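You operate a simulated robot arm through the tools that you are given. There is no shell and no other tool. Be economical: measure what you need, move in short steps, check, and stop when the job is done.

The job below is to be done with a simulated robot arm. You get a single attempt, and the scene is never put back.

JOB
Set an eyelet in the wide orange strap at its printed pressure.
Fine: end hole only; strap against the stop, slide home, air on for one stroke, then off.

It is judged by the outcome, as a careful person would: the job done as asked, and still so three seconds after it is handed in. It fails if anything else is knocked over, pushed out of place, dropped, spilled or broken.

ROBOT AND FRAMES
A 7-joint arm with a two-finger parallel gripper, fixed in place. Base frame: the origin is at the foot of the arm, x ahead of it, y to its left, z up. Readings come in mm, rad, newtons and seconds.
With the tool pointing down near the work surface it reaches from about 420 to 900 mm from the base axis. Its first joint turns from -2.007 to 2.007 rad. Payload 3.91 kg.
Tool frame: the origin (TCP) lies between the finger pads and is the grasp point; the fingertips stand 30 mm ahead of it; z points along the fingers, y is the line along which they close. Largest opening 110 mm; finger width 20, thickness 10; the body of the gripper, 48 by 112 mm, starts 55 mm behind the TCP.
Orientation is told as [roll, pitch, yaw] about the base's x, y, z axes, in that order, counted from this pose: with the fingers straight down and closing along the base's y, the tool's x points along the base's -x, its y along +y and its z along -z.

CONTROLS
- The arm moves only by the tool drive_tool. Its argument "steps" is a list that holds one entry, the list of rows, each a list of 7 numbers: the gripper command, from -1 (fully open) to 1 (shut), values between in proportion, then the shift along the base's x, y, z in mm, then the turn, a rotation vector about the base's x, y, z in rad. In form: [[[gripper, dx, dy, dz, rx, ry, rz], ...]]. A call has 1 to 10 rows; each row is the pose to reach, as a shift and turn from the pose commanded when the call began. Each row takes 0.2 s and may step no farther than 50 mm and 0.15 rad from the row before; otherwise, or with a gripper value out of range, the whole call is refused. Where a pose cannot be reached the arm comes as near as it can. A force on the tool above 90 N (or 10 N above the force at the start of the call, whichever is more), or a blocked arm, ends the call early, and 0.2 s more pass. The fingers move at their own pace (about 153 mm/s each) and stop on an object; they squeeze with about 22 N. The grip force told is the motor's: it shows also when the fingers shut on nothing. Time passes only in rows, and 0.2 s behind the last, so rows that repeat a pose let the fingers close. The reply holds the time, the measured pose of the TCP, the force on the tool along the base axes, the opening and the grip force, in the units named above and with some noise, and new pictures: "views" is both (left out), scene, wrist or none.
- Cameras (640 x 400 px; columns grow to the right, rows downward): "scene" is fixed at [50, 649.6, 1597.3]; the picture's right is [-0.61, -0.79, 0.00], its down [-0.45, 0.35, -0.82] and it looks along [0.65, -0.50, -0.57] (base axes); focal length 354 px, centre (320, 200). "wrist" rides on the gripper at [72, 17, -103] in the tool frame; the picture's right is [-0.23, 0.97, 0.00], its down [-0.76, -0.18, -0.62] and it looks along [-0.61, -0.14, 0.78] (tool axes); focal length 222 px, centre (320, 200). There is no depth. A picture from a camera that has moved, and an enlarged one, comes with that camera's place and axes in the base frame and with its lens.
- move_column(by): slides the trunk up (or, below 0, down) by that many mm; the arm rides with it, the base frame stays. It gives what a move gives, with no picture.
- enlarge(camera, box): a new picture of the part [left, top, right, bottom] of that camera's present view, enlarged. The clock stands still meanwhile.
- job_done(): hands the job in; it is judged then, once.

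Work in short steps. Places have to be worked out from the pictures, the camera data and where the tool is seen: move nearer, look again, correct. Check each grasp and each placing, and mend what went wrong. You have 120 turns and 170 pictures in all, those below and enlarged ones among them. Open the gripper and draw the arm clear of the work before you hand the job in, unless the task says otherwise; then end with one line.

The tools are called after "Request:" as name(argument=value, ...) on one line, values as JSON. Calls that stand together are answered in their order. drive_tool: Moves the arm, as the interface text tells. Its arguments: {"type":"object","properties":{"steps":{"type":"array","items":{"type":"array","items":{"type":"array","items":{"type":"number"}}}},"views":{"type":"string","enum":["both","scene","wrist","none"]}},"required":["steps"]} The other tools are called the same way: move_column (by) slides the trunk up or down; enlarge (camera, box) takes an enlarged picture of a part of a camera's view; job_done () hands the job in.

At the start:

```text
time_s: 0.0
tcp_pos: [531.2, 37.0, 1235.8]
orientation: [0.001, 0.0, -0.001]
ft_force: [1.2, 0.2, 0.1]
gripper_width: 109.9
gripper_force: 0.1
trunk travel left (down, up): [-875.0, 115.0]
```

scene: 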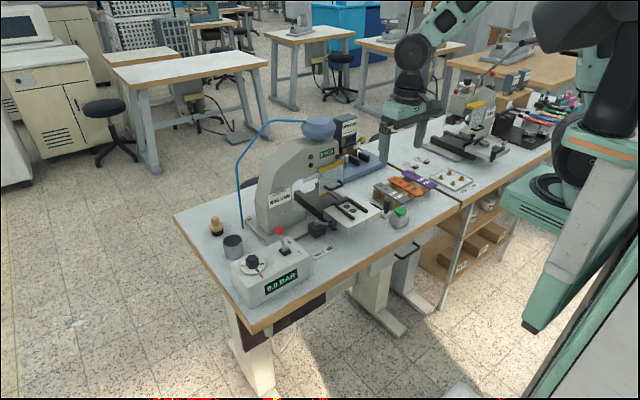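
wrist: 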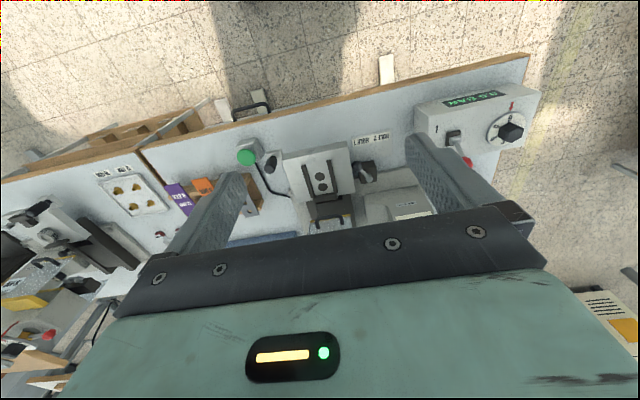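

I'll look closely at the press, the regulator box and the straps before moving.

Request:
enlarge(camera="scene", box=[200, 100, 360, 200])

Request:
enlarge(camera="scene", box=[200, 200, 360, 300])

Request:
enlarge(camera="scene", box=[320, 145, 480, 245])

Request:
enlarge(camera="wrist", box=[380, 70, 560, 182])

Request:
enlarge(camera="wrist", box=[220, 120, 440, 258])

Request:
enlarge(camera="wrist", box=[80, 140, 280, 265])

```text
4.00 times, centred on (280, 150) of scene
camera zoom: at [50.0, 649.6, 1597.3], right [-0.61, -0.79, 0.0], down [-0.45, 0.35, -0.82], along [0.65, -0.5, -0.57], focal length 1415 px, centre (480, 400)
```

zoom: 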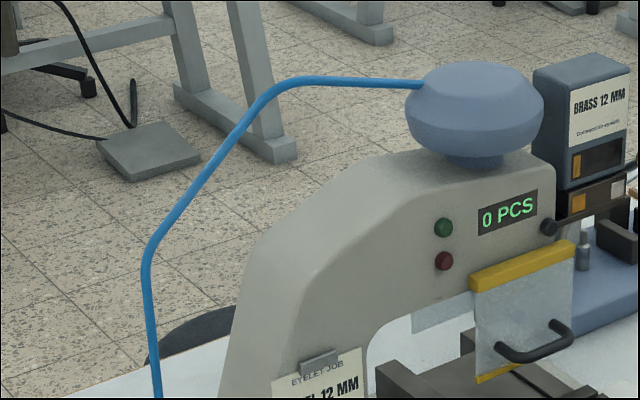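

```text
4.00 times, centred on (280, 250) of scene
camera zoom: at [50.0, 649.6, 1597.3], right [-0.61, -0.79, 0.0], down [-0.45, 0.35, -0.82], along [0.65, -0.5, -0.57], focal length 1415 px, centre (480, 0)
```

zoom: 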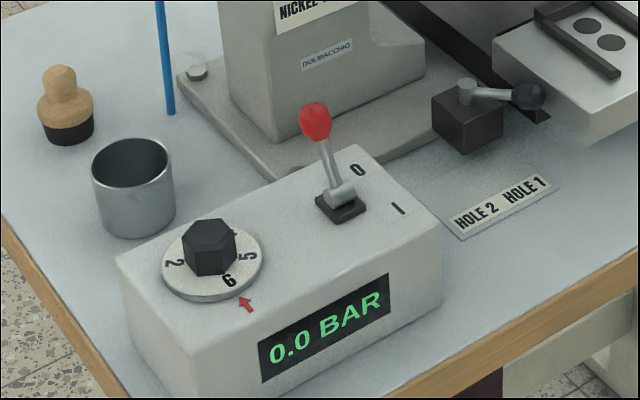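

```text
4.00 times, centred on (400, 195) of scene
camera zoom: at [50.0, 649.6, 1597.3], right [-0.61, -0.79, 0.0], down [-0.45, 0.35, -0.82], along [0.65, -0.5, -0.57], focal length 1415 px, centre (0, 220)
```

zoom: 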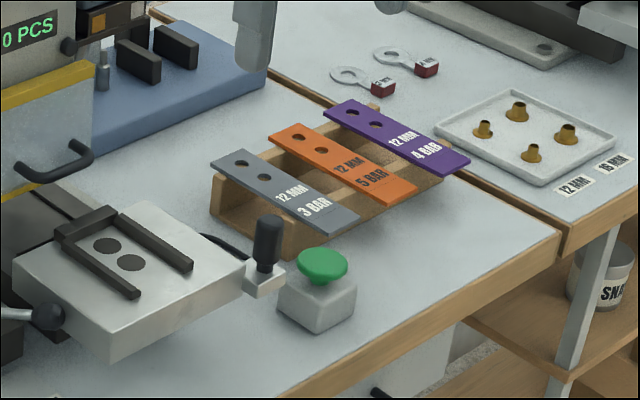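

```text
3.56 times, centred on (470, 126) of wrist
camera zoom: at [459.6, 54.1, 1340.6], right [0.23, 0.97, 0.0], down [0.76, -0.18, 0.62], along [0.61, -0.14, -0.78], focal length 790 px, centre (-213, 463)
```

zoom: 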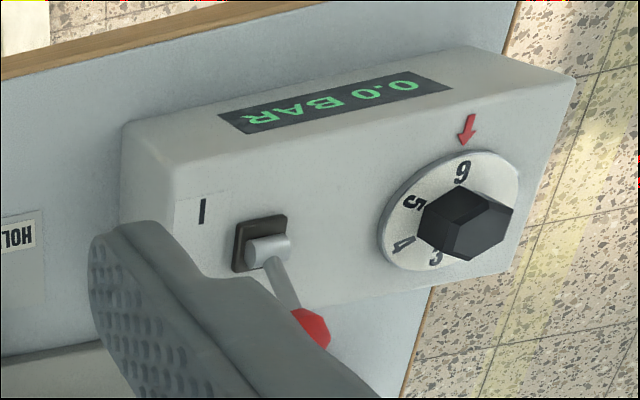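

```text
2.90 times, centred on (330, 189) of wrist
camera zoom: at [459.6, 54.1, 1340.6], right [0.23, 0.97, 0.0], down [0.76, -0.18, 0.62], along [0.61, -0.14, -0.78], focal length 644 px, centre (291, 232)
```

zoom: 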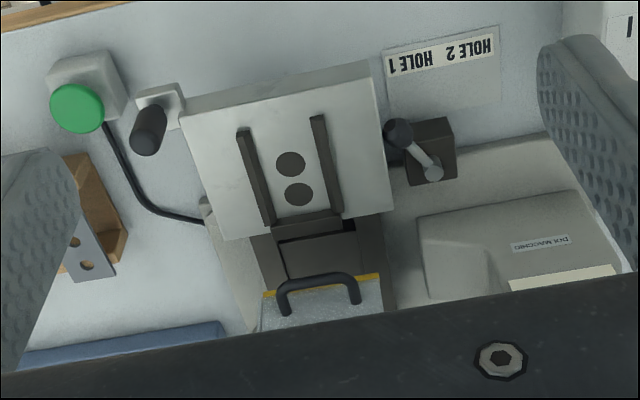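

```text
3.20 times, centred on (180, 202) of wrist
camera zoom: at [459.6, 54.1, 1340.6], right [0.23, 0.97, 0.0], down [0.76, -0.18, 0.62], along [0.61, -0.14, -0.78], focal length 711 px, centre (768, 192)
```

zoom: 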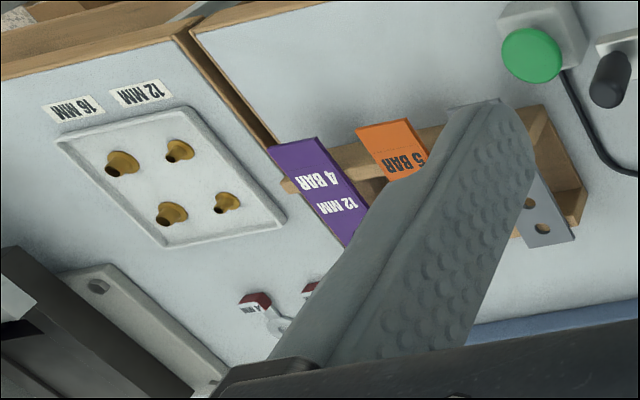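

The orange strap reads 12 MM / 5 BAR, the dial sits near 6 and the job card reads NICKEL 12 MM. I'll move right and lower to see the straps and the press front better.

Request:
drive_tool(steps=[[[-1, -10, -50, -20, 0, 0, 0], [-1, -20, -100, -40, 0, 0, 0], [-1, -30, -150, -60, 0, 0, 0], [-1, -30, -200, -80, 0, 0, 0], [-1, -30, -230, -100, 0, 0, 0]]])

```text
refused: row 1 steps farther than a row can; nothing moved
```

Keeping each step under 50 mm.

Request:
drive_tool(steps=[[[-1, -5, -45, -15, 0, 0, 0], [-1, -10, -90, -30, 0, 0, 0], [-1, -15, -135, -45, 0, 0, 0], [-1, -20, -180, -60, 0, 0, 0], [-1, -25, -225, -75, 0, 0, 0], [-1, -25, -240, -95, 0, 0, 0]]])

```text
time_s: 1.4
tcp_pos: [506.7, -204.0, 1141.8]
orientation: [0.0, 0.001, -0.001]
ft_force: [-0.1, 0.2, 1.4]
gripper_width: 110.0
gripper_force: 0.1
trunk travel left (down, up): [-875.0, 115.0]
camera wrist: at [434.0, -186.2, 1245.0], right [0.23, 0.97, 0.0], down [0.76, -0.18, 0.62], along [0.61, -0.14, -0.78], focal length 222 px, centre (320, 200)
```

scene: 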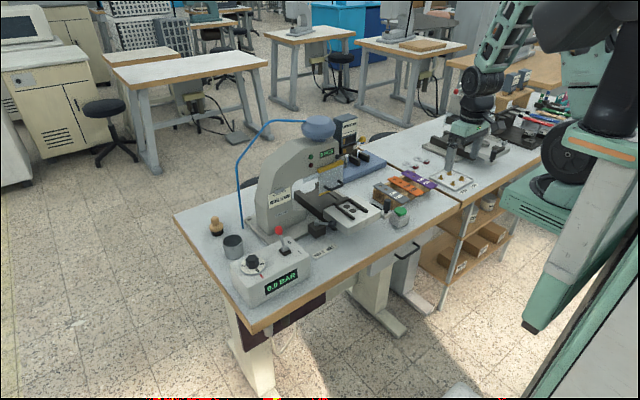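
wrist: 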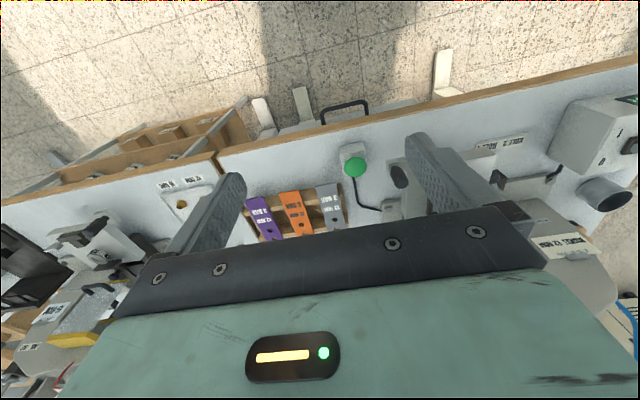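

The straps are now visible between the fingers. I'll enlarge that area, and the scene view of the press and the label card.

Request:
enlarge(camera="wrist", box=[220, 140, 400, 252])

Request:
enlarge(camera="scene", box=[250, 170, 330, 220])

Request:
enlarge(camera="scene", box=[300, 105, 400, 168])

Request:
enlarge(camera="scene", box=[290, 180, 390, 243])

```text
3.56 times, centred on (310, 196) of wrist
camera zoom: at [434.0, -186.2, 1245.0], right [0.23, 0.97, 0.0], down [0.76, -0.18, 0.62], along [0.61, -0.14, -0.78], focal length 790 px, centre (356, 214)
```

zoom: 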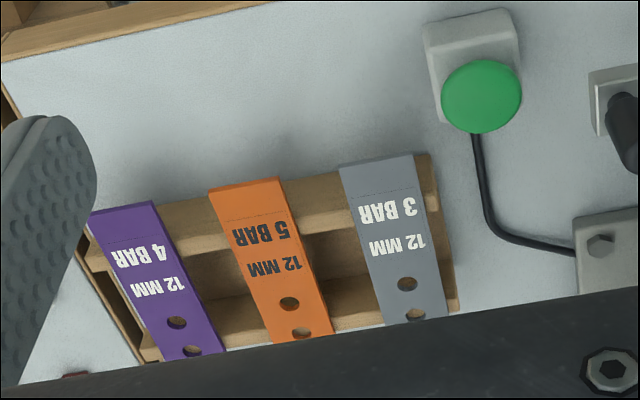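

```text
8.00 times, centred on (290, 195) of scene
camera zoom: at [50.0, 649.6, 1597.3], right [-0.61, -0.79, 0.0], down [-0.45, 0.35, -0.82], along [0.65, -0.5, -0.57], focal length 2830 px, centre (560, 240)
```

zoom: 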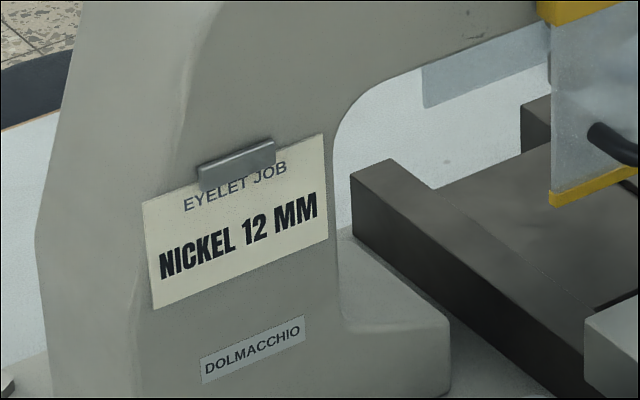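

```text
6.35 times, centred on (350, 136) of scene
camera zoom: at [50.0, 649.6, 1597.3], right [-0.61, -0.79, 0.0], down [-0.45, 0.35, -0.82], along [0.65, -0.5, -0.57], focal length 2246 px, centre (130, 603)
```

zoom: 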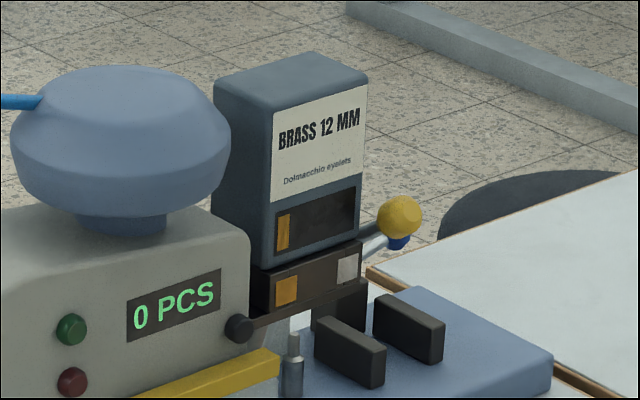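

```text
6.35 times, centred on (340, 212) of scene
camera zoom: at [50.0, 649.6, 1597.3], right [-0.61, -0.79, 0.0], down [-0.45, 0.35, -0.82], along [0.65, -0.5, -0.57], focal length 2246 px, centre (193, 127)
```

zoom: 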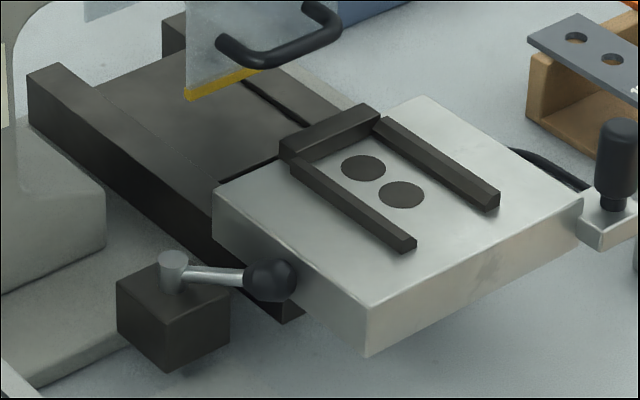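

The magazine reads BRASS, while the job card says NICKEL. I need to see the feed mechanism, so I'll tilt the tool forward to look at the press head.

Request:
drive_tool(steps=[[[-1, 0, 20, 10, 0, -0.14, 0], [-1, 0, 40, 20, 0, -0.28, 0], [-1, 0, 60, 30, 0, -0.42, 0], [-1, 0, 80, 40, 0, -0.56, 0], [-1, -10, 100, 50, 0, -0.65, 0]]], views="wrist")

```text
time_s: 2.6
tcp_pos: [606.1, -92.4, 1238.1]
orientation: [0.0, -0.651, -0.002]
ft_force: [0.1, 0.2, -0.6]
gripper_width: 110.0
gripper_force: 0.0
out of reach, approached as far as the arm can: row 1, 2, 3, 4, 5
trunk travel left (down, up): [-875.0, 115.0]
camera wrist: at [486.3, -74.3, 1276.2], right [0.18, 0.97, 0.14], down [0.23, -0.18, 0.96], along [0.96, -0.14, -0.25], focal length 222 px, centre (320, 200)
```

wrist: 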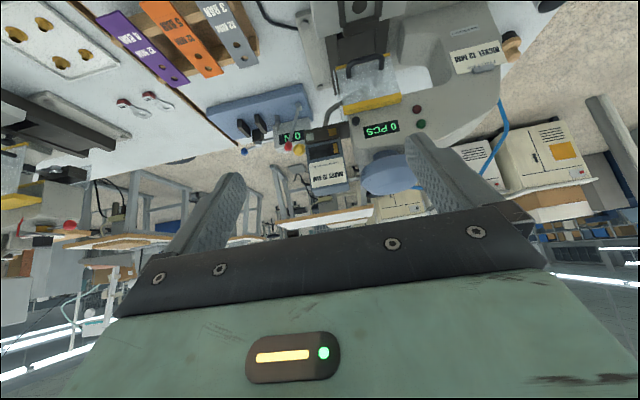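

Good view. Enlarging the head, the blue base and the magazine.

Request:
enlarge(camera="wrist", box=[200, 70, 360, 170])

Request:
enlarge(camera="wrist", box=[280, 100, 440, 200])

Request:
enlarge(camera="wrist", box=[280, 0, 520, 120])

Request:
enlarge(camera="wrist", box=[0, 0, 280, 170])

```text
4.00 times, centred on (280, 120) of wrist
camera zoom: at [486.3, -74.3, 1276.2], right [0.18, 0.97, 0.14], down [0.23, -0.18, 0.96], along [0.96, -0.14, -0.25], focal length 888 px, centre (480, 520)
```

zoom: 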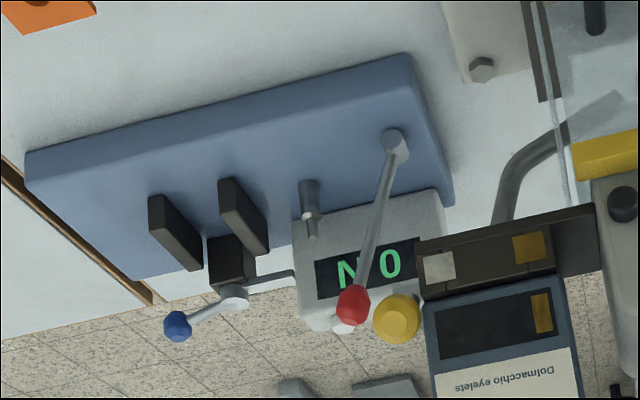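

```text
4.00 times, centred on (360, 150) of wrist
camera zoom: at [486.3, -74.3, 1276.2], right [0.18, 0.97, 0.14], down [0.23, -0.18, 0.96], along [0.96, -0.14, -0.25], focal length 888 px, centre (160, 400)
```

zoom: 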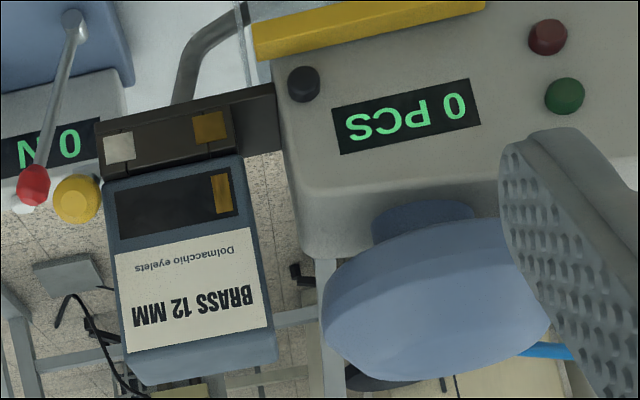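

```text
2.67 times, centred on (400, 60) of wrist
camera zoom: at [486.3, -74.3, 1276.2], right [0.18, 0.97, 0.14], down [0.23, -0.18, 0.96], along [0.96, -0.14, -0.25], focal length 592 px, centre (107, 573)
```

zoom: 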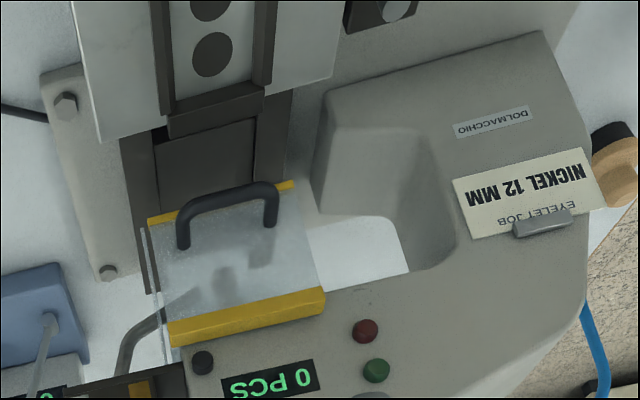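

```text
2.29 times, centred on (140, 85) of wrist
camera zoom: at [486.3, -74.3, 1276.2], right [0.18, 0.97, 0.14], down [0.23, -0.18, 0.96], along [0.96, -0.14, -0.25], focal length 508 px, centre (731, 463)
```

zoom: 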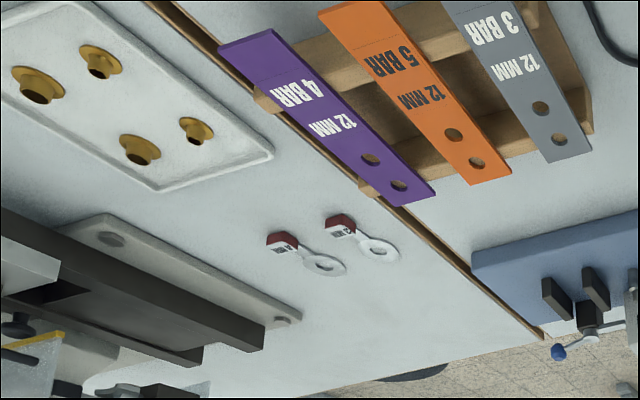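

The blue unit is a separate pull tester. I need to see how the BRASS magazine and its selector work, so I'll look from the right side.

Request:
drive_tool(steps=[[[-1, 5, -35, -5, 0, 0, 0.14], [-1, 10, -70, -10, 0, 0, 0.28], [-1, 15, -105, -15, 0, 0, 0.42], [-1, 20, -140, -20, 0, 0, 0.56], [-1, 25, -175, -25, 0, 0, 0.7], [-1, 30, -210, -30, 0, 0, 0.8]]], views="wrist")

```text
time_s: 4.0
tcp_pos: [635.7, -303.8, 1204.9]
orientation: [0.001, -0.652, 0.8]
ft_force: [0.1, 0.8, 0.7]
gripper_width: 110.0
gripper_force: 0.0
trunk travel left (down, up): [-875.0, 115.0]
camera wrist: at [540.1, -376.3, 1244.7], right [-0.57, 0.81, 0.14], down [0.29, 0.04, 0.96], along [0.77, 0.59, -0.25], focal length 222 px, centre (320, 200)
```

wrist: 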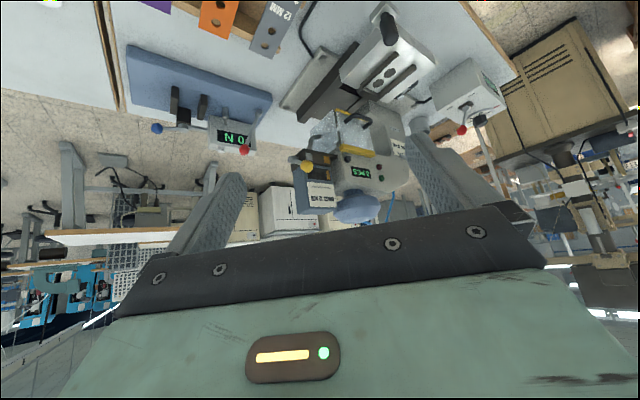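

Enlarging the magazine region.

Request:
enlarge(camera="wrist", box=[270, 130, 400, 212])

Request:
enlarge(camera="wrist", box=[270, 0, 520, 150])

```text
4.88 times, centred on (335, 171) of wrist
camera zoom: at [540.1, -376.3, 1244.7], right [-0.57, 0.81, 0.14], down [0.29, 0.04, 0.96], along [0.77, 0.59, -0.25], focal length 1084 px, centre (247, 342)
```

zoom: 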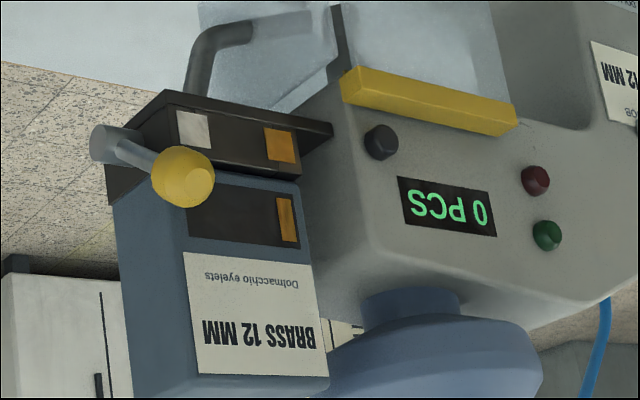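

```text
2.56 times, centred on (395, 75) of wrist
camera zoom: at [540.1, -376.3, 1244.7], right [-0.57, 0.81, 0.14], down [0.29, 0.04, 0.96], along [0.77, 0.59, -0.25], focal length 569 px, centre (128, 520)
```

zoom: 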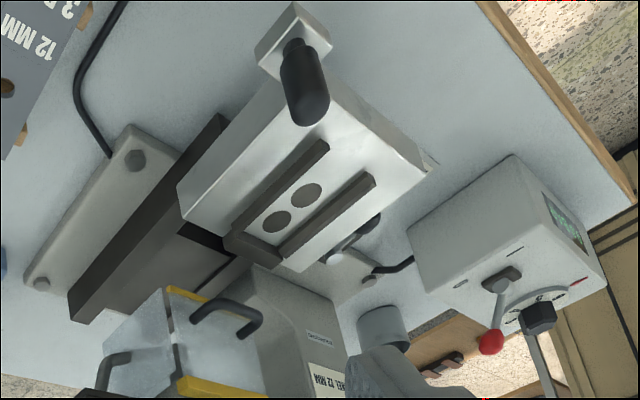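

A yellow-ball lever sits at the side of the magazine block with silver and gold chips. I'll go closer on the right side to understand it.

Request:
drive_tool(steps=[[[-1, 0, -45, 0, 0, 0, 0.12], [-1, 40, -60, 0, 0, 0, 0.25], [-1, 80, -60, 0, 0, 0, 0.38], [-1, 110, -40, 0, 0, 0, 0.5], [-1, 130, 0, 0, 0, 0, 0.5], [-1, 150, 30, -10, 0, 0, 0.5]]], views="both")

Request:
enlarge(camera="wrist", box=[200, 100, 440, 220])

```text
time_s: 5.4
tcp_pos: [786.9, -272.0, 1196.7]
orientation: [0.0, -0.65, 1.299]
ft_force: [-0.3, -0.2, 0.7]
gripper_width: 110.3
gripper_force: 0.0
trunk travel left (down, up): [-875.0, 115.0]
camera wrist: at [737.6, -383.6, 1235.5], right [-0.89, 0.44, 0.14], down [0.23, 0.17, 0.96], along [0.39, 0.88, -0.25], focal length 222 px, centre (320, 200)
```

scene: 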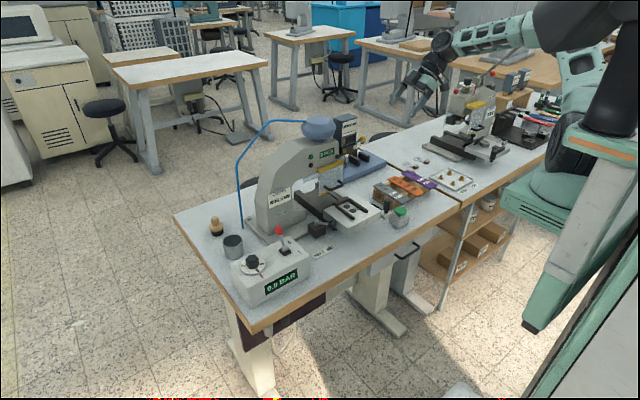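
wrist: 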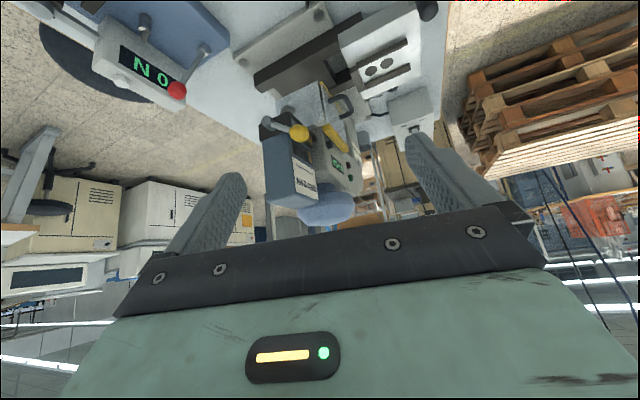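

```text
2.67 times, centred on (320, 160) of wrist
camera zoom: at [737.6, -383.6, 1235.5], right [-0.89, 0.44, 0.14], down [0.23, 0.17, 0.96], along [0.39, 0.88, -0.25], focal length 592 px, centre (320, 307)
```

zoom: 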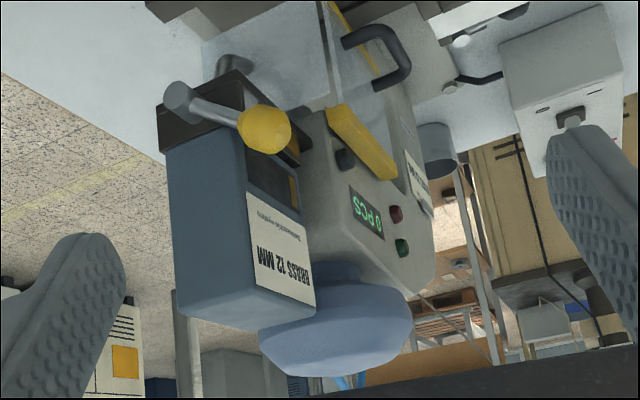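

The lever has a pivot on the block's right end. I'll look straight on from the front, nearer.

Request:
drive_tool(steps=[[[-1, -40, -20, 0, 0, 0, -0.14], [-1, -80, -20, 0, 0, 0, -0.28], [-1, -115, 0, 0, 0, 0, -0.42], [-1, -125, 40, 0, 0, 0, -0.56], [-1, -125, 75, 0, 0, 0, -0.7], [-1, -120, 105, 0, 0, 0, -0.84], [-1, -115, 130, 0, 0, 0, -0.98], [-1, -105, 142, 0, 0, 0, -1.12], [-1, -95, 142, -10, 0, 0, -1.2]]], views="wrist")

Request:
enlarge(camera="wrist", box=[240, 90, 400, 190])

```text
time_s: 7.4
tcp_pos: [691.5, -129.0, 1187.6]
orientation: [-0.002, -0.651, 0.097]
ft_force: [0.7, 0.0, 0.0]
gripper_width: 110.1
gripper_force: 0.1
trunk travel left (down, up): [-875.0, 115.0]
camera wrist: at [570.1, -123.6, 1225.5], right [0.09, 0.99, 0.14], down [0.24, -0.16, 0.96], along [0.97, -0.05, -0.25], focal length 222 px, centre (320, 200)
```

wrist: 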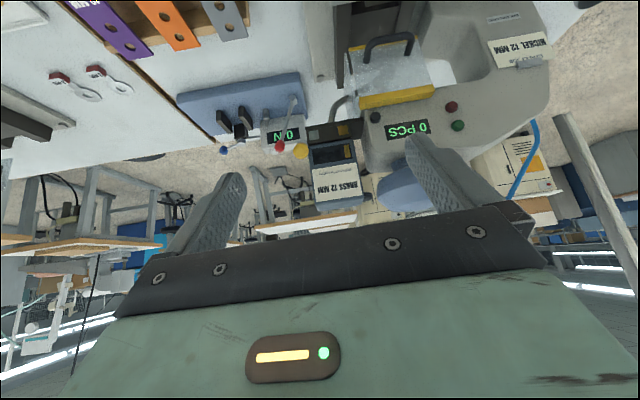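

```text
4.00 times, centred on (320, 140) of wrist
camera zoom: at [570.1, -123.6, 1225.5], right [0.09, 0.99, 0.14], down [0.24, -0.16, 0.96], along [0.97, -0.05, -0.25], focal length 888 px, centre (320, 440)
```

zoom: 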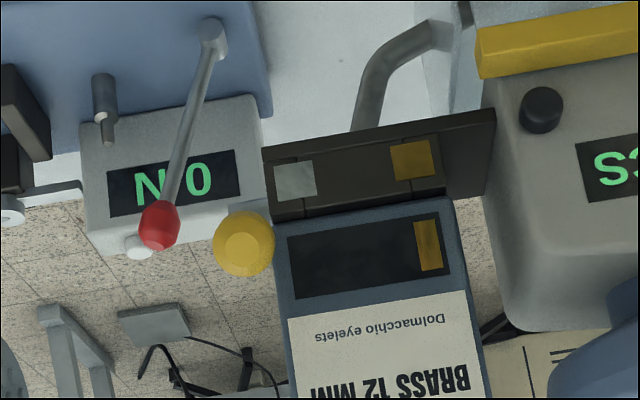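

Let me look at the other objects that may matter: ring tags, the eyelet tray and the second bench.

Request:
enlarge(camera="wrist", box=[0, 40, 160, 140])

Request:
enlarge(camera="scene", box=[400, 60, 560, 160])

Request:
enlarge(camera="scene", box=[400, 160, 560, 260])

Request:
enlarge(camera="scene", box=[370, 150, 430, 188])

```text
4.00 times, centred on (80, 90) of wrist
camera zoom: at [570.1, -123.6, 1225.5], right [0.09, 0.99, 0.14], down [0.24, -0.16, 0.96], along [0.97, -0.05, -0.25], focal length 888 px, centre (1280, 640)
```

zoom: 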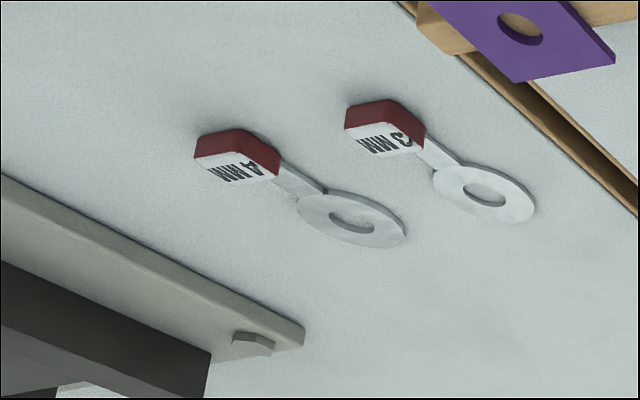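

```text
4.00 times, centred on (480, 110) of scene
camera zoom: at [50.0, 649.6, 1597.3], right [-0.61, -0.79, 0.0], down [-0.45, 0.35, -0.82], along [0.65, -0.5, -0.57], focal length 1415 px, centre (-320, 560)
```

zoom: 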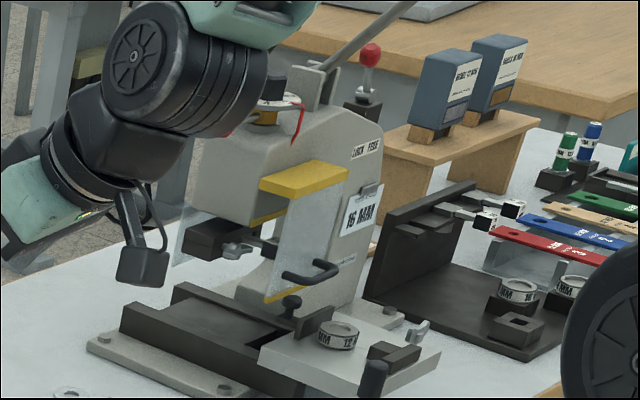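

```text
4.00 times, centred on (480, 210) of scene
camera zoom: at [50.0, 649.6, 1597.3], right [-0.61, -0.79, 0.0], down [-0.45, 0.35, -0.82], along [0.65, -0.5, -0.57], focal length 1415 px, centre (-320, 160)
```

zoom: 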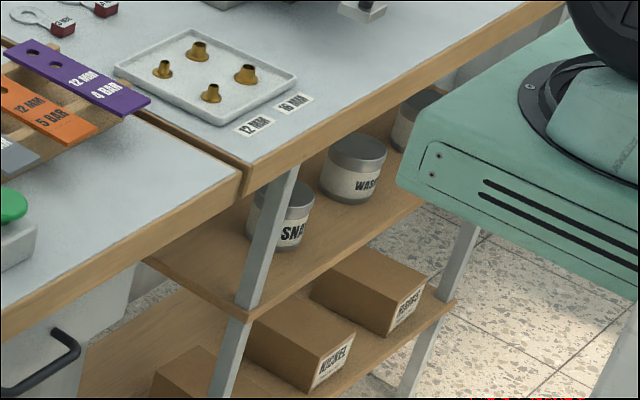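

```text
10.53 times, centred on (400, 169) of scene
camera zoom: at [50.0, 649.6, 1597.3], right [-0.61, -0.79, 0.0], down [-0.45, 0.35, -0.82], along [0.65, -0.5, -0.57], focal length 3723 px, centre (-522, 526)
```

zoom: 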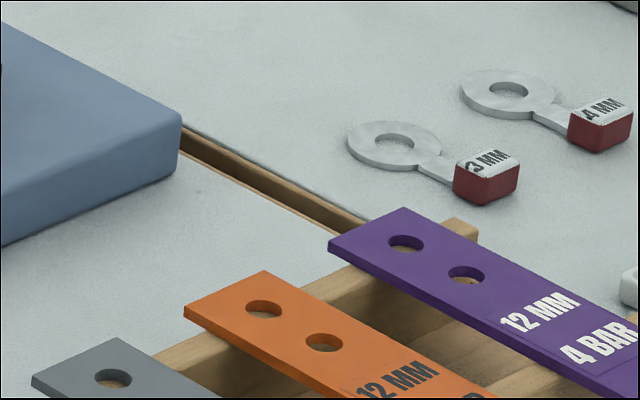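

There's a stand with two spare magazines on the second bench. I'll read their labels.

Request:
enlarge(camera="scene", box=[495, 62, 543, 92])

Request:
enlarge(camera="scene", box=[470, 90, 566, 150])

```text
13.33 times, centred on (519, 77) of scene
camera zoom: at [50.0, 649.6, 1597.3], right [-0.61, -0.79, 0.0], down [-0.45, 0.35, -0.82], along [0.65, -0.5, -0.57], focal length 4716 px, centre (-2333, 1840)
```

zoom: 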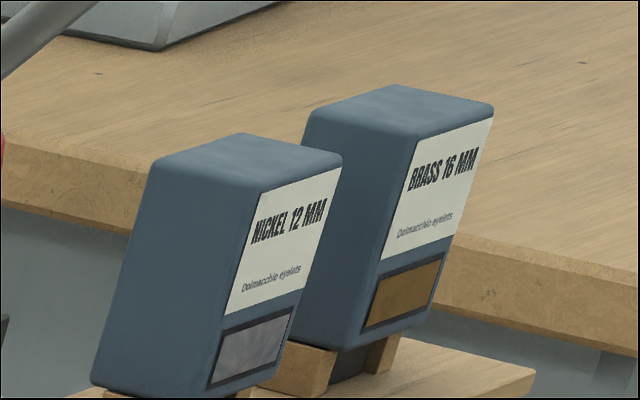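

```text
6.67 times, centred on (518, 120) of scene
camera zoom: at [50.0, 649.6, 1597.3], right [-0.61, -0.79, 0.0], down [-0.45, 0.35, -0.82], along [0.65, -0.5, -0.57], focal length 2358 px, centre (-1000, 733)
```

zoom: 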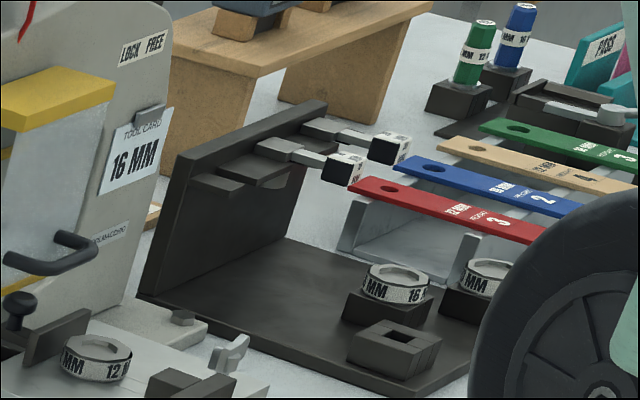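

The spare magazines stand well beyond reach, so the lever on this press matters. Zooming on the lever.

Request:
enlarge(camera="wrist", box=[285, 115, 349, 155])

Request:
enlarge(camera="scene", box=[328, 110, 376, 170])

```text
10.00 times, centred on (317, 135) of wrist
camera zoom: at [570.1, -123.6, 1225.5], right [0.09, 0.99, 0.14], down [0.24, -0.16, 0.96], along [0.97, -0.05, -0.25], focal length 2221 px, centre (350, 850)
```

zoom: 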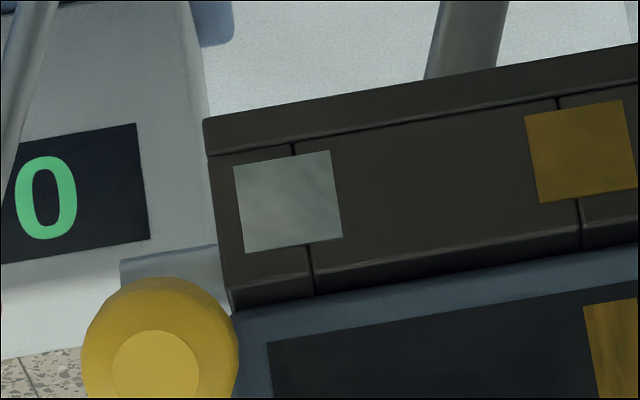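

```text
6.67 times, centred on (352, 140) of scene
camera zoom: at [50.0, 649.6, 1597.3], right [-0.61, -0.79, 0.0], down [-0.45, 0.35, -0.82], along [0.65, -0.5, -0.57], focal length 2358 px, centre (107, 600)
```

zoom: 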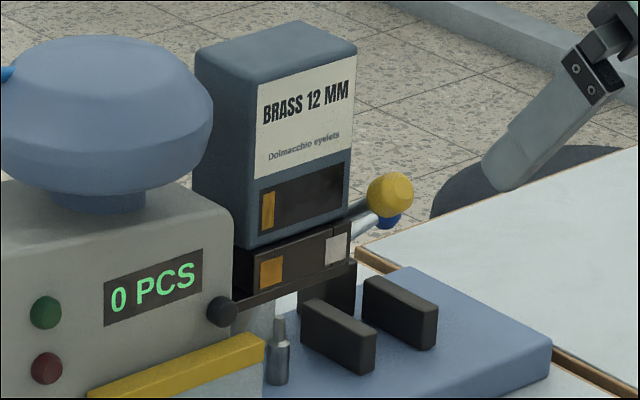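

The lever's role is unclear (there's no text label), so I'll get one closer side look at its pivot and end face.

Request:
drive_tool(steps=[[[-1, -10, -20, 0, 0, 0, 0.14], [-1, -15, -45, 0, 0, 0, 0.28], [-1, -20, -80, 0, 0, 0, 0.42], [-1, -20, -115, 0, 0, 0, 0.56], [-1, -10, -150, 0, 0, 0, 0.7], [-1, 20, -165, 0, 0, 0, 0.84], [-1, 60, -165, 0, 0, 0, 0.98], [-1, 95, -160, 0, 0, 0, 1.12], [-1, 120, -150, 0, 0, 0, 1.26], [-1, 140, -130, -15, 0, 0, 1.4]]], views="wrist")

Request:
enlarge(camera="wrist", box=[250, 110, 346, 210])

```text
time_s: 9.6
tcp_pos: [831.7, -259.3, 1171.0]
orientation: [0.0, -0.65, 1.5]
ft_force: [-0.4, -0.1, -0.1]
gripper_width: 110.1
gripper_force: 0.1
trunk travel left (down, up): [-875.0, 115.0]
camera wrist: at [805.9, -377.8, 1210.3], right [-0.96, 0.25, 0.14], down [0.19, 0.22, 0.96], along [0.21, 0.94, -0.25], focal length 222 px, centre (320, 200)
```

wrist: 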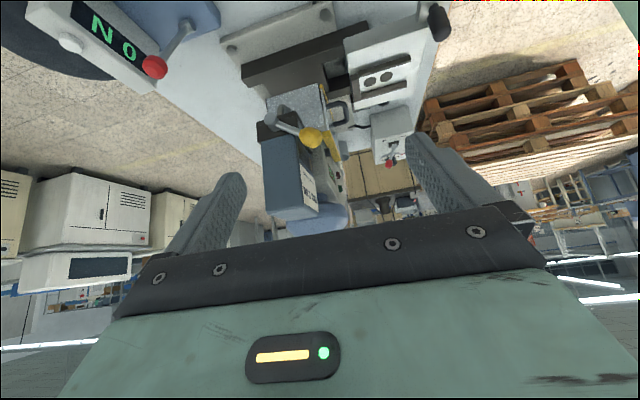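

```text
4.00 times, centred on (298, 160) of wrist
camera zoom: at [805.9, -377.8, 1210.3], right [-0.96, 0.25, 0.14], down [0.19, 0.22, 0.96], along [0.21, 0.94, -0.25], focal length 888 px, centre (408, 360)
```

zoom: 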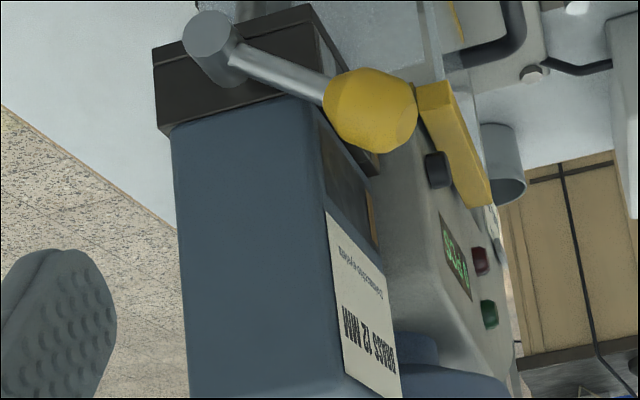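

The lever is a mechanism of the single 12 mm magazine, and nickel stock is out of reach. The request doesn't name a finish, so I leave the magazine alone. I'll return to tool-down above the strap rack to measure it.

Request:
drive_tool(steps=[[[-1, -10, -30, 0, 0, 0, -0.15], [-1, -30, -50, 0, 0, 0, -0.3], [-1, -60, -60, 0, 0, 0, -0.45], [-1, -90, -60, 0, 0, 0, -0.6], [-1, -120, -50, 0, 0, 0, -0.75], [-1, -150, -40, 0, 0, 0, -0.9], [-1, -180, -20, 0, 0, 0, -1.05], [-1, -190, 0, 0, 0, 0, -1.2], [-1, -192, 9, 0, 0, 0, -1.35], [-1, -192, 9, 0, 0, 0, -1.5]]], views="none")

Request:
drive_tool(steps=[[[-1, 0, 0, -25, 0, 0.14, 0], [-1, 0, 0, -50, 0, 0.28, 0], [-1, 0, 0, -75, 0, 0.42, 0], [-1, 0, 0, -100, 0, 0.56, 0], [-1, 0, 0, -120, 0, 0.65, 0]]], views="both")

Request:
enlarge(camera="wrist", box=[240, 120, 400, 220])

```text
time_s: 11.8
tcp_pos: [640.7, -251.5, 1172.3]
orientation: [-0.001, -0.651, -0.002]
ft_force: [0.7, -0.2, 0.4]
gripper_width: 109.9
gripper_force: 0.1
trunk travel left (down, up): [-875.0, 115.0]
```

```text
time_s: 13.0
tcp_pos: [639.6, -250.6, 1051.2]
orientation: [-0.002, 0.001, -0.001]
ft_force: [-1.0, -0.6, -0.8]
gripper_width: 110.1
gripper_force: 0.0
trunk travel left (down, up): [-875.0, 115.0]
camera wrist: at [567.9, -233.6, 1154.8], right [0.23, 0.97, 0.0], down [0.76, -0.18, 0.62], along [0.61, -0.14, -0.78], focal length 222 px, centre (320, 200)
```

scene: 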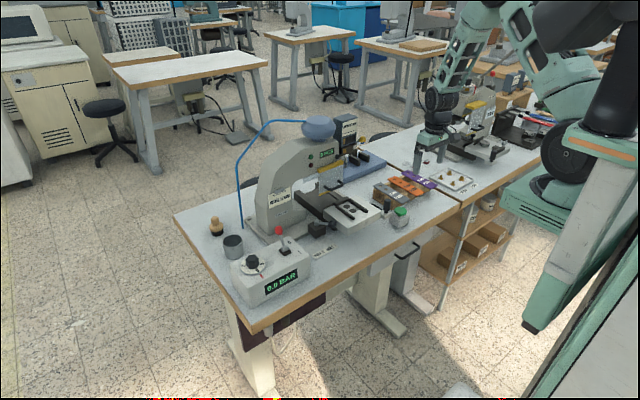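
wrist: 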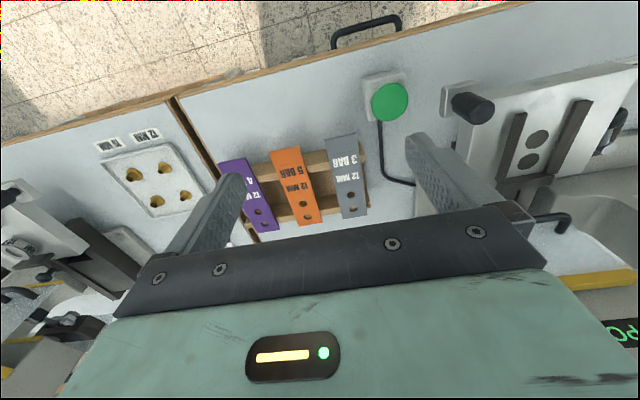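

```text
4.00 times, centred on (320, 170) of wrist
camera zoom: at [567.9, -233.6, 1154.8], right [0.23, 0.97, 0.0], down [0.76, -0.18, 0.62], along [0.61, -0.14, -0.78], focal length 888 px, centre (320, 320)
```

zoom: 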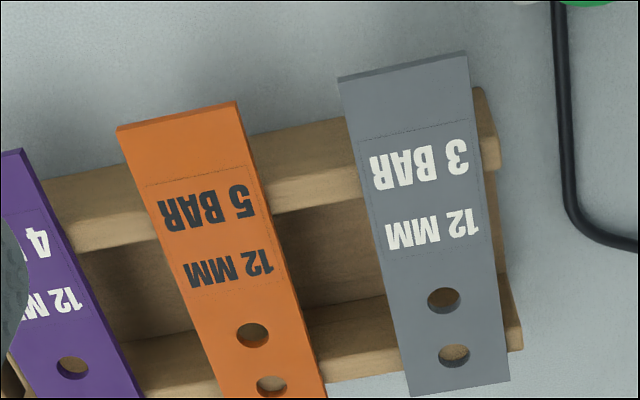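

I estimate the orange strap's near end at roughly (680, -290). The height is uncertain, so I'll drop 80 mm and centre over it to measure by parallax.

Request:
drive_tool(steps=[[[-1, 10, -25, -35, 0, 0, 0], [-1, 30, -50, -60, 0, 0, 0], [-1, 40, -50, -80, 0, 0, 0]]], views="wrist")

Request:
enlarge(camera="wrist", box=[240, 110, 400, 210])

```text
time_s: 13.8
tcp_pos: [679.4, -300.7, 970.8]
orientation: [0.0, -0.001, -0.001]
ft_force: [-0.1, 0.4, -0.2]
gripper_width: 110.0
gripper_force: 0.0
trunk travel left (down, up): [-875.0, 115.0]
camera wrist: at [607.6, -282.5, 1074.8], right [0.23, 0.97, 0.0], down [0.76, -0.18, 0.62], along [0.61, -0.14, -0.78], focal length 222 px, centre (320, 200)
```

wrist: 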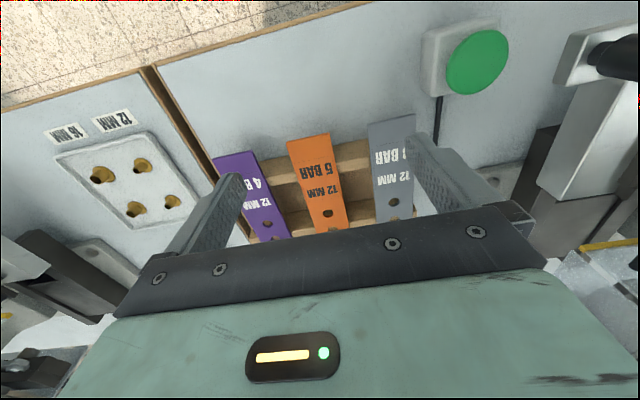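

```text
4.00 times, centred on (320, 160) of wrist
camera zoom: at [607.6, -282.5, 1074.8], right [0.23, 0.97, 0.0], down [0.76, -0.18, 0.62], along [0.61, -0.14, -0.78], focal length 888 px, centre (320, 360)
```

zoom: 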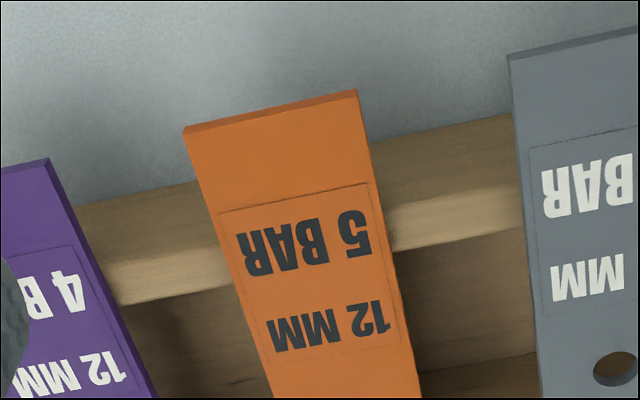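

The strap lies along x with edges near y = -333 and -292. It is about 140 mm long, with its near end near x = 686. Next I'll measure the fixture the same way.

Request:
drive_tool(steps=[[[-1, 0, 0, 45, 0, 0, 0], [-1, -10, 0, 90, 0, 0, 0], [-1, -20, 45, 100, 0, 0, 0], [-1, -30, 90, 100, 0, 0, 0], [-1, -40, 135, 100, 0, 0, 0], [-1, -40, 180, 100, 0, 0, 0], [-1, -40, 225, 100, 0, 0, 0], [-1, -40, 270, 100, 0, 0, 0]]], views="wrist")

Request:
enlarge(camera="wrist", box=[230, 90, 422, 210])

```text
time_s: 15.6
tcp_pos: [638.2, -30.9, 1069.4]
orientation: [-0.001, 0.001, -0.001]
ft_force: [-0.9, -0.6, -0.1]
gripper_width: 110.0
gripper_force: 0.0
trunk travel left (down, up): [-875.0, 115.0]
camera wrist: at [567.2, -13.3, 1173.3], right [0.23, 0.97, 0.0], down [0.76, -0.18, 0.62], along [0.61, -0.14, -0.78], focal length 222 px, centre (320, 200)
```

wrist: 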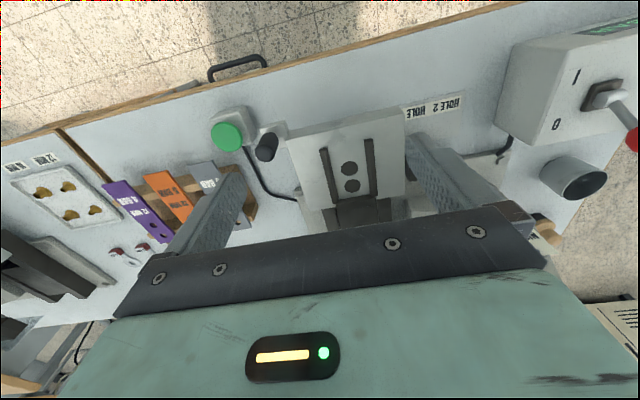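

```text
3.33 times, centred on (326, 150) of wrist
camera zoom: at [567.2, -13.3, 1173.3], right [0.23, 0.97, 0.0], down [0.76, -0.18, 0.62], along [0.61, -0.14, -0.78], focal length 740 px, centre (300, 367)
```

zoom: 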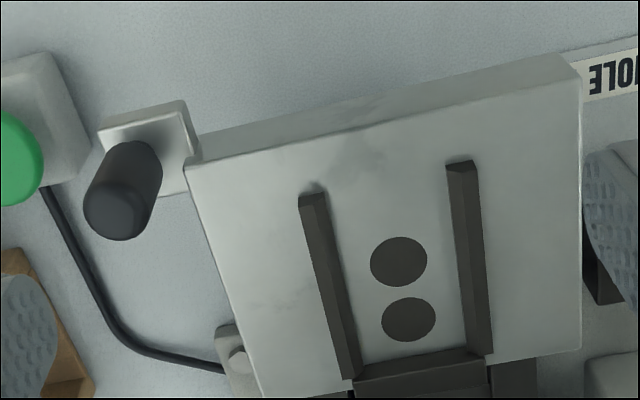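

Fixture: dies near (722,-10) and (750,-10), plate top z≈920, channel centre y≈-10, stop x≈771, plate edge x≈666. Now I'll look at the hole-selection lever and the air box.

Request:
drive_tool(steps=[[[-1, 0, 45, 0, 0, 0, 0], [-1, 0, 90, 0, 0, 0, 0], [-1, 5, 125, 0, 0, 0, 0]]], views="wrist")

Request:
enlarge(camera="wrist", box=[220, 90, 412, 210])

Request:
enlarge(camera="wrist", box=[400, 30, 592, 150])

```text
time_s: 16.4
tcp_pos: [644.6, 94.3, 1071.3]
orientation: [0.001, 0.0, 0.0]
ft_force: [0.3, -0.2, 0.1]
gripper_width: 110.0
gripper_force: 0.0
trunk travel left (down, up): [-875.0, 115.0]
camera wrist: at [572.5, 112.0, 1174.8], right [0.23, 0.97, 0.0], down [0.76, -0.18, 0.62], along [0.61, -0.14, -0.78], focal length 222 px, centre (320, 200)
```

wrist: 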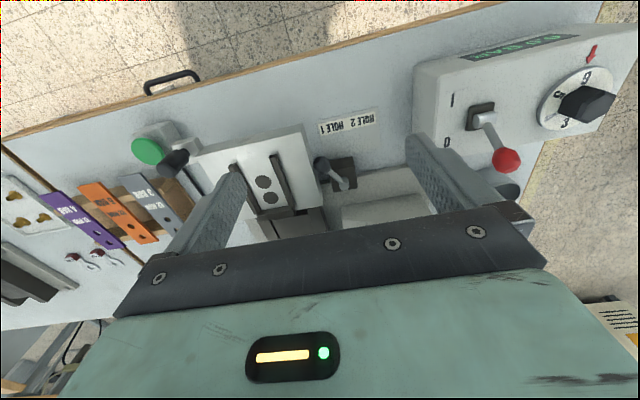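

```text
3.33 times, centred on (316, 150) of wrist
camera zoom: at [572.5, 112.0, 1174.8], right [0.23, 0.97, 0.0], down [0.76, -0.18, 0.62], along [0.61, -0.14, -0.78], focal length 740 px, centre (333, 367)
```

zoom: 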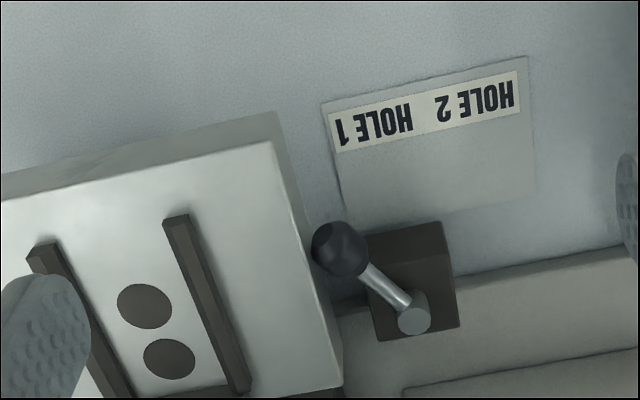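

```text
3.33 times, centred on (496, 90) of wrist
camera zoom: at [572.5, 112.0, 1174.8], right [0.23, 0.97, 0.0], down [0.76, -0.18, 0.62], along [0.61, -0.14, -0.78], focal length 740 px, centre (-267, 567)
```

zoom: 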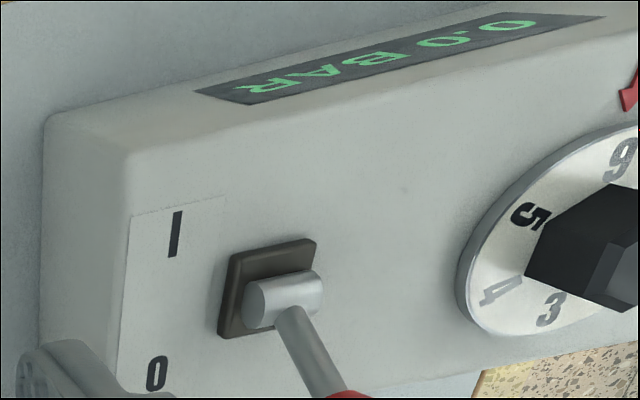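

The index lever already points at HOLE 1, and the air lever is at 0. I'll move over the regulator dial to measure it.

Request:
drive_tool(steps=[[[-1, -5, 45, 10, 0, 0, 0], [-1, -10, 90, 20, 0, 0, 0], [-1, -15, 135, 20, 0, 0, 0], [-1, -20, 180, 20, 0, 0, 0], [-1, -25, 225, 20, 0, 0, 0], [-1, -25, 245, 20, 0, 0, 0]]], views="wrist")

Request:
enlarge(camera="wrist", box=[240, 80, 400, 180])

```text
time_s: 17.8
tcp_pos: [618.6, 340.3, 1091.4]
orientation: [-0.001, -0.001, 0.001]
ft_force: [0.4, -0.3, -0.1]
gripper_width: 110.0
gripper_force: 0.0
trunk travel left (down, up): [-875.0, 115.0]
camera wrist: at [547.0, 357.6, 1194.3], right [0.23, 0.97, 0.0], down [0.76, -0.18, 0.62], along [0.61, -0.14, -0.78], focal length 222 px, centre (320, 200)
```

wrist: 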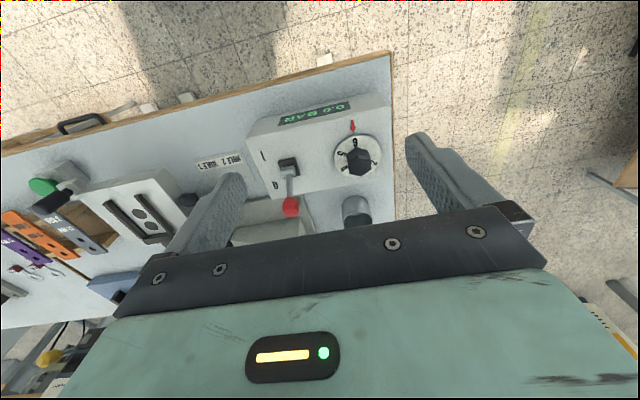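

```text
4.00 times, centred on (320, 130) of wrist
camera zoom: at [547.0, 357.6, 1194.3], right [0.23, 0.97, 0.0], down [0.76, -0.18, 0.62], along [0.61, -0.14, -0.78], focal length 888 px, centre (320, 480)
```

zoom: 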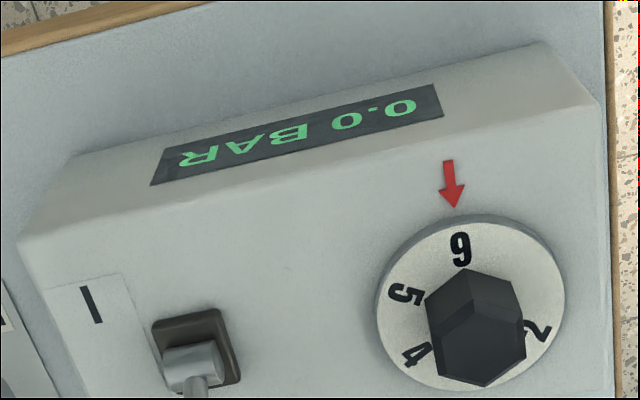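

The numbers are spaced 60° apart, so going from 6 to 5 needs about -60° about z. I'll zoom to see how the hex flats lie.

Request:
enlarge(camera="wrist", box=[328, 128, 392, 184])

```text
7.14 times, centred on (360, 156) of wrist
camera zoom: at [547.0, 357.6, 1194.3], right [0.23, 0.97, 0.0], down [0.76, -0.18, 0.62], along [0.61, -0.14, -0.78], focal length 1587 px, centre (34, 514)
```

zoom: 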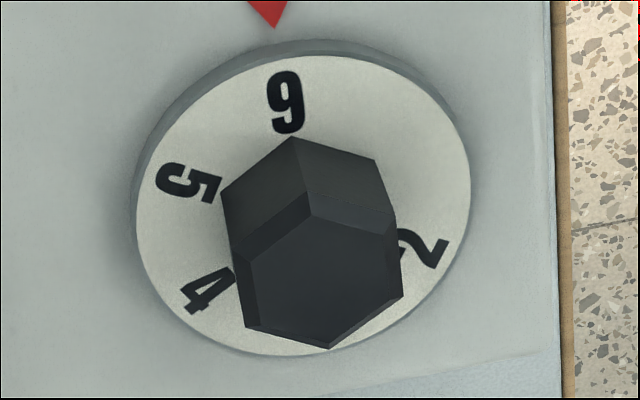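

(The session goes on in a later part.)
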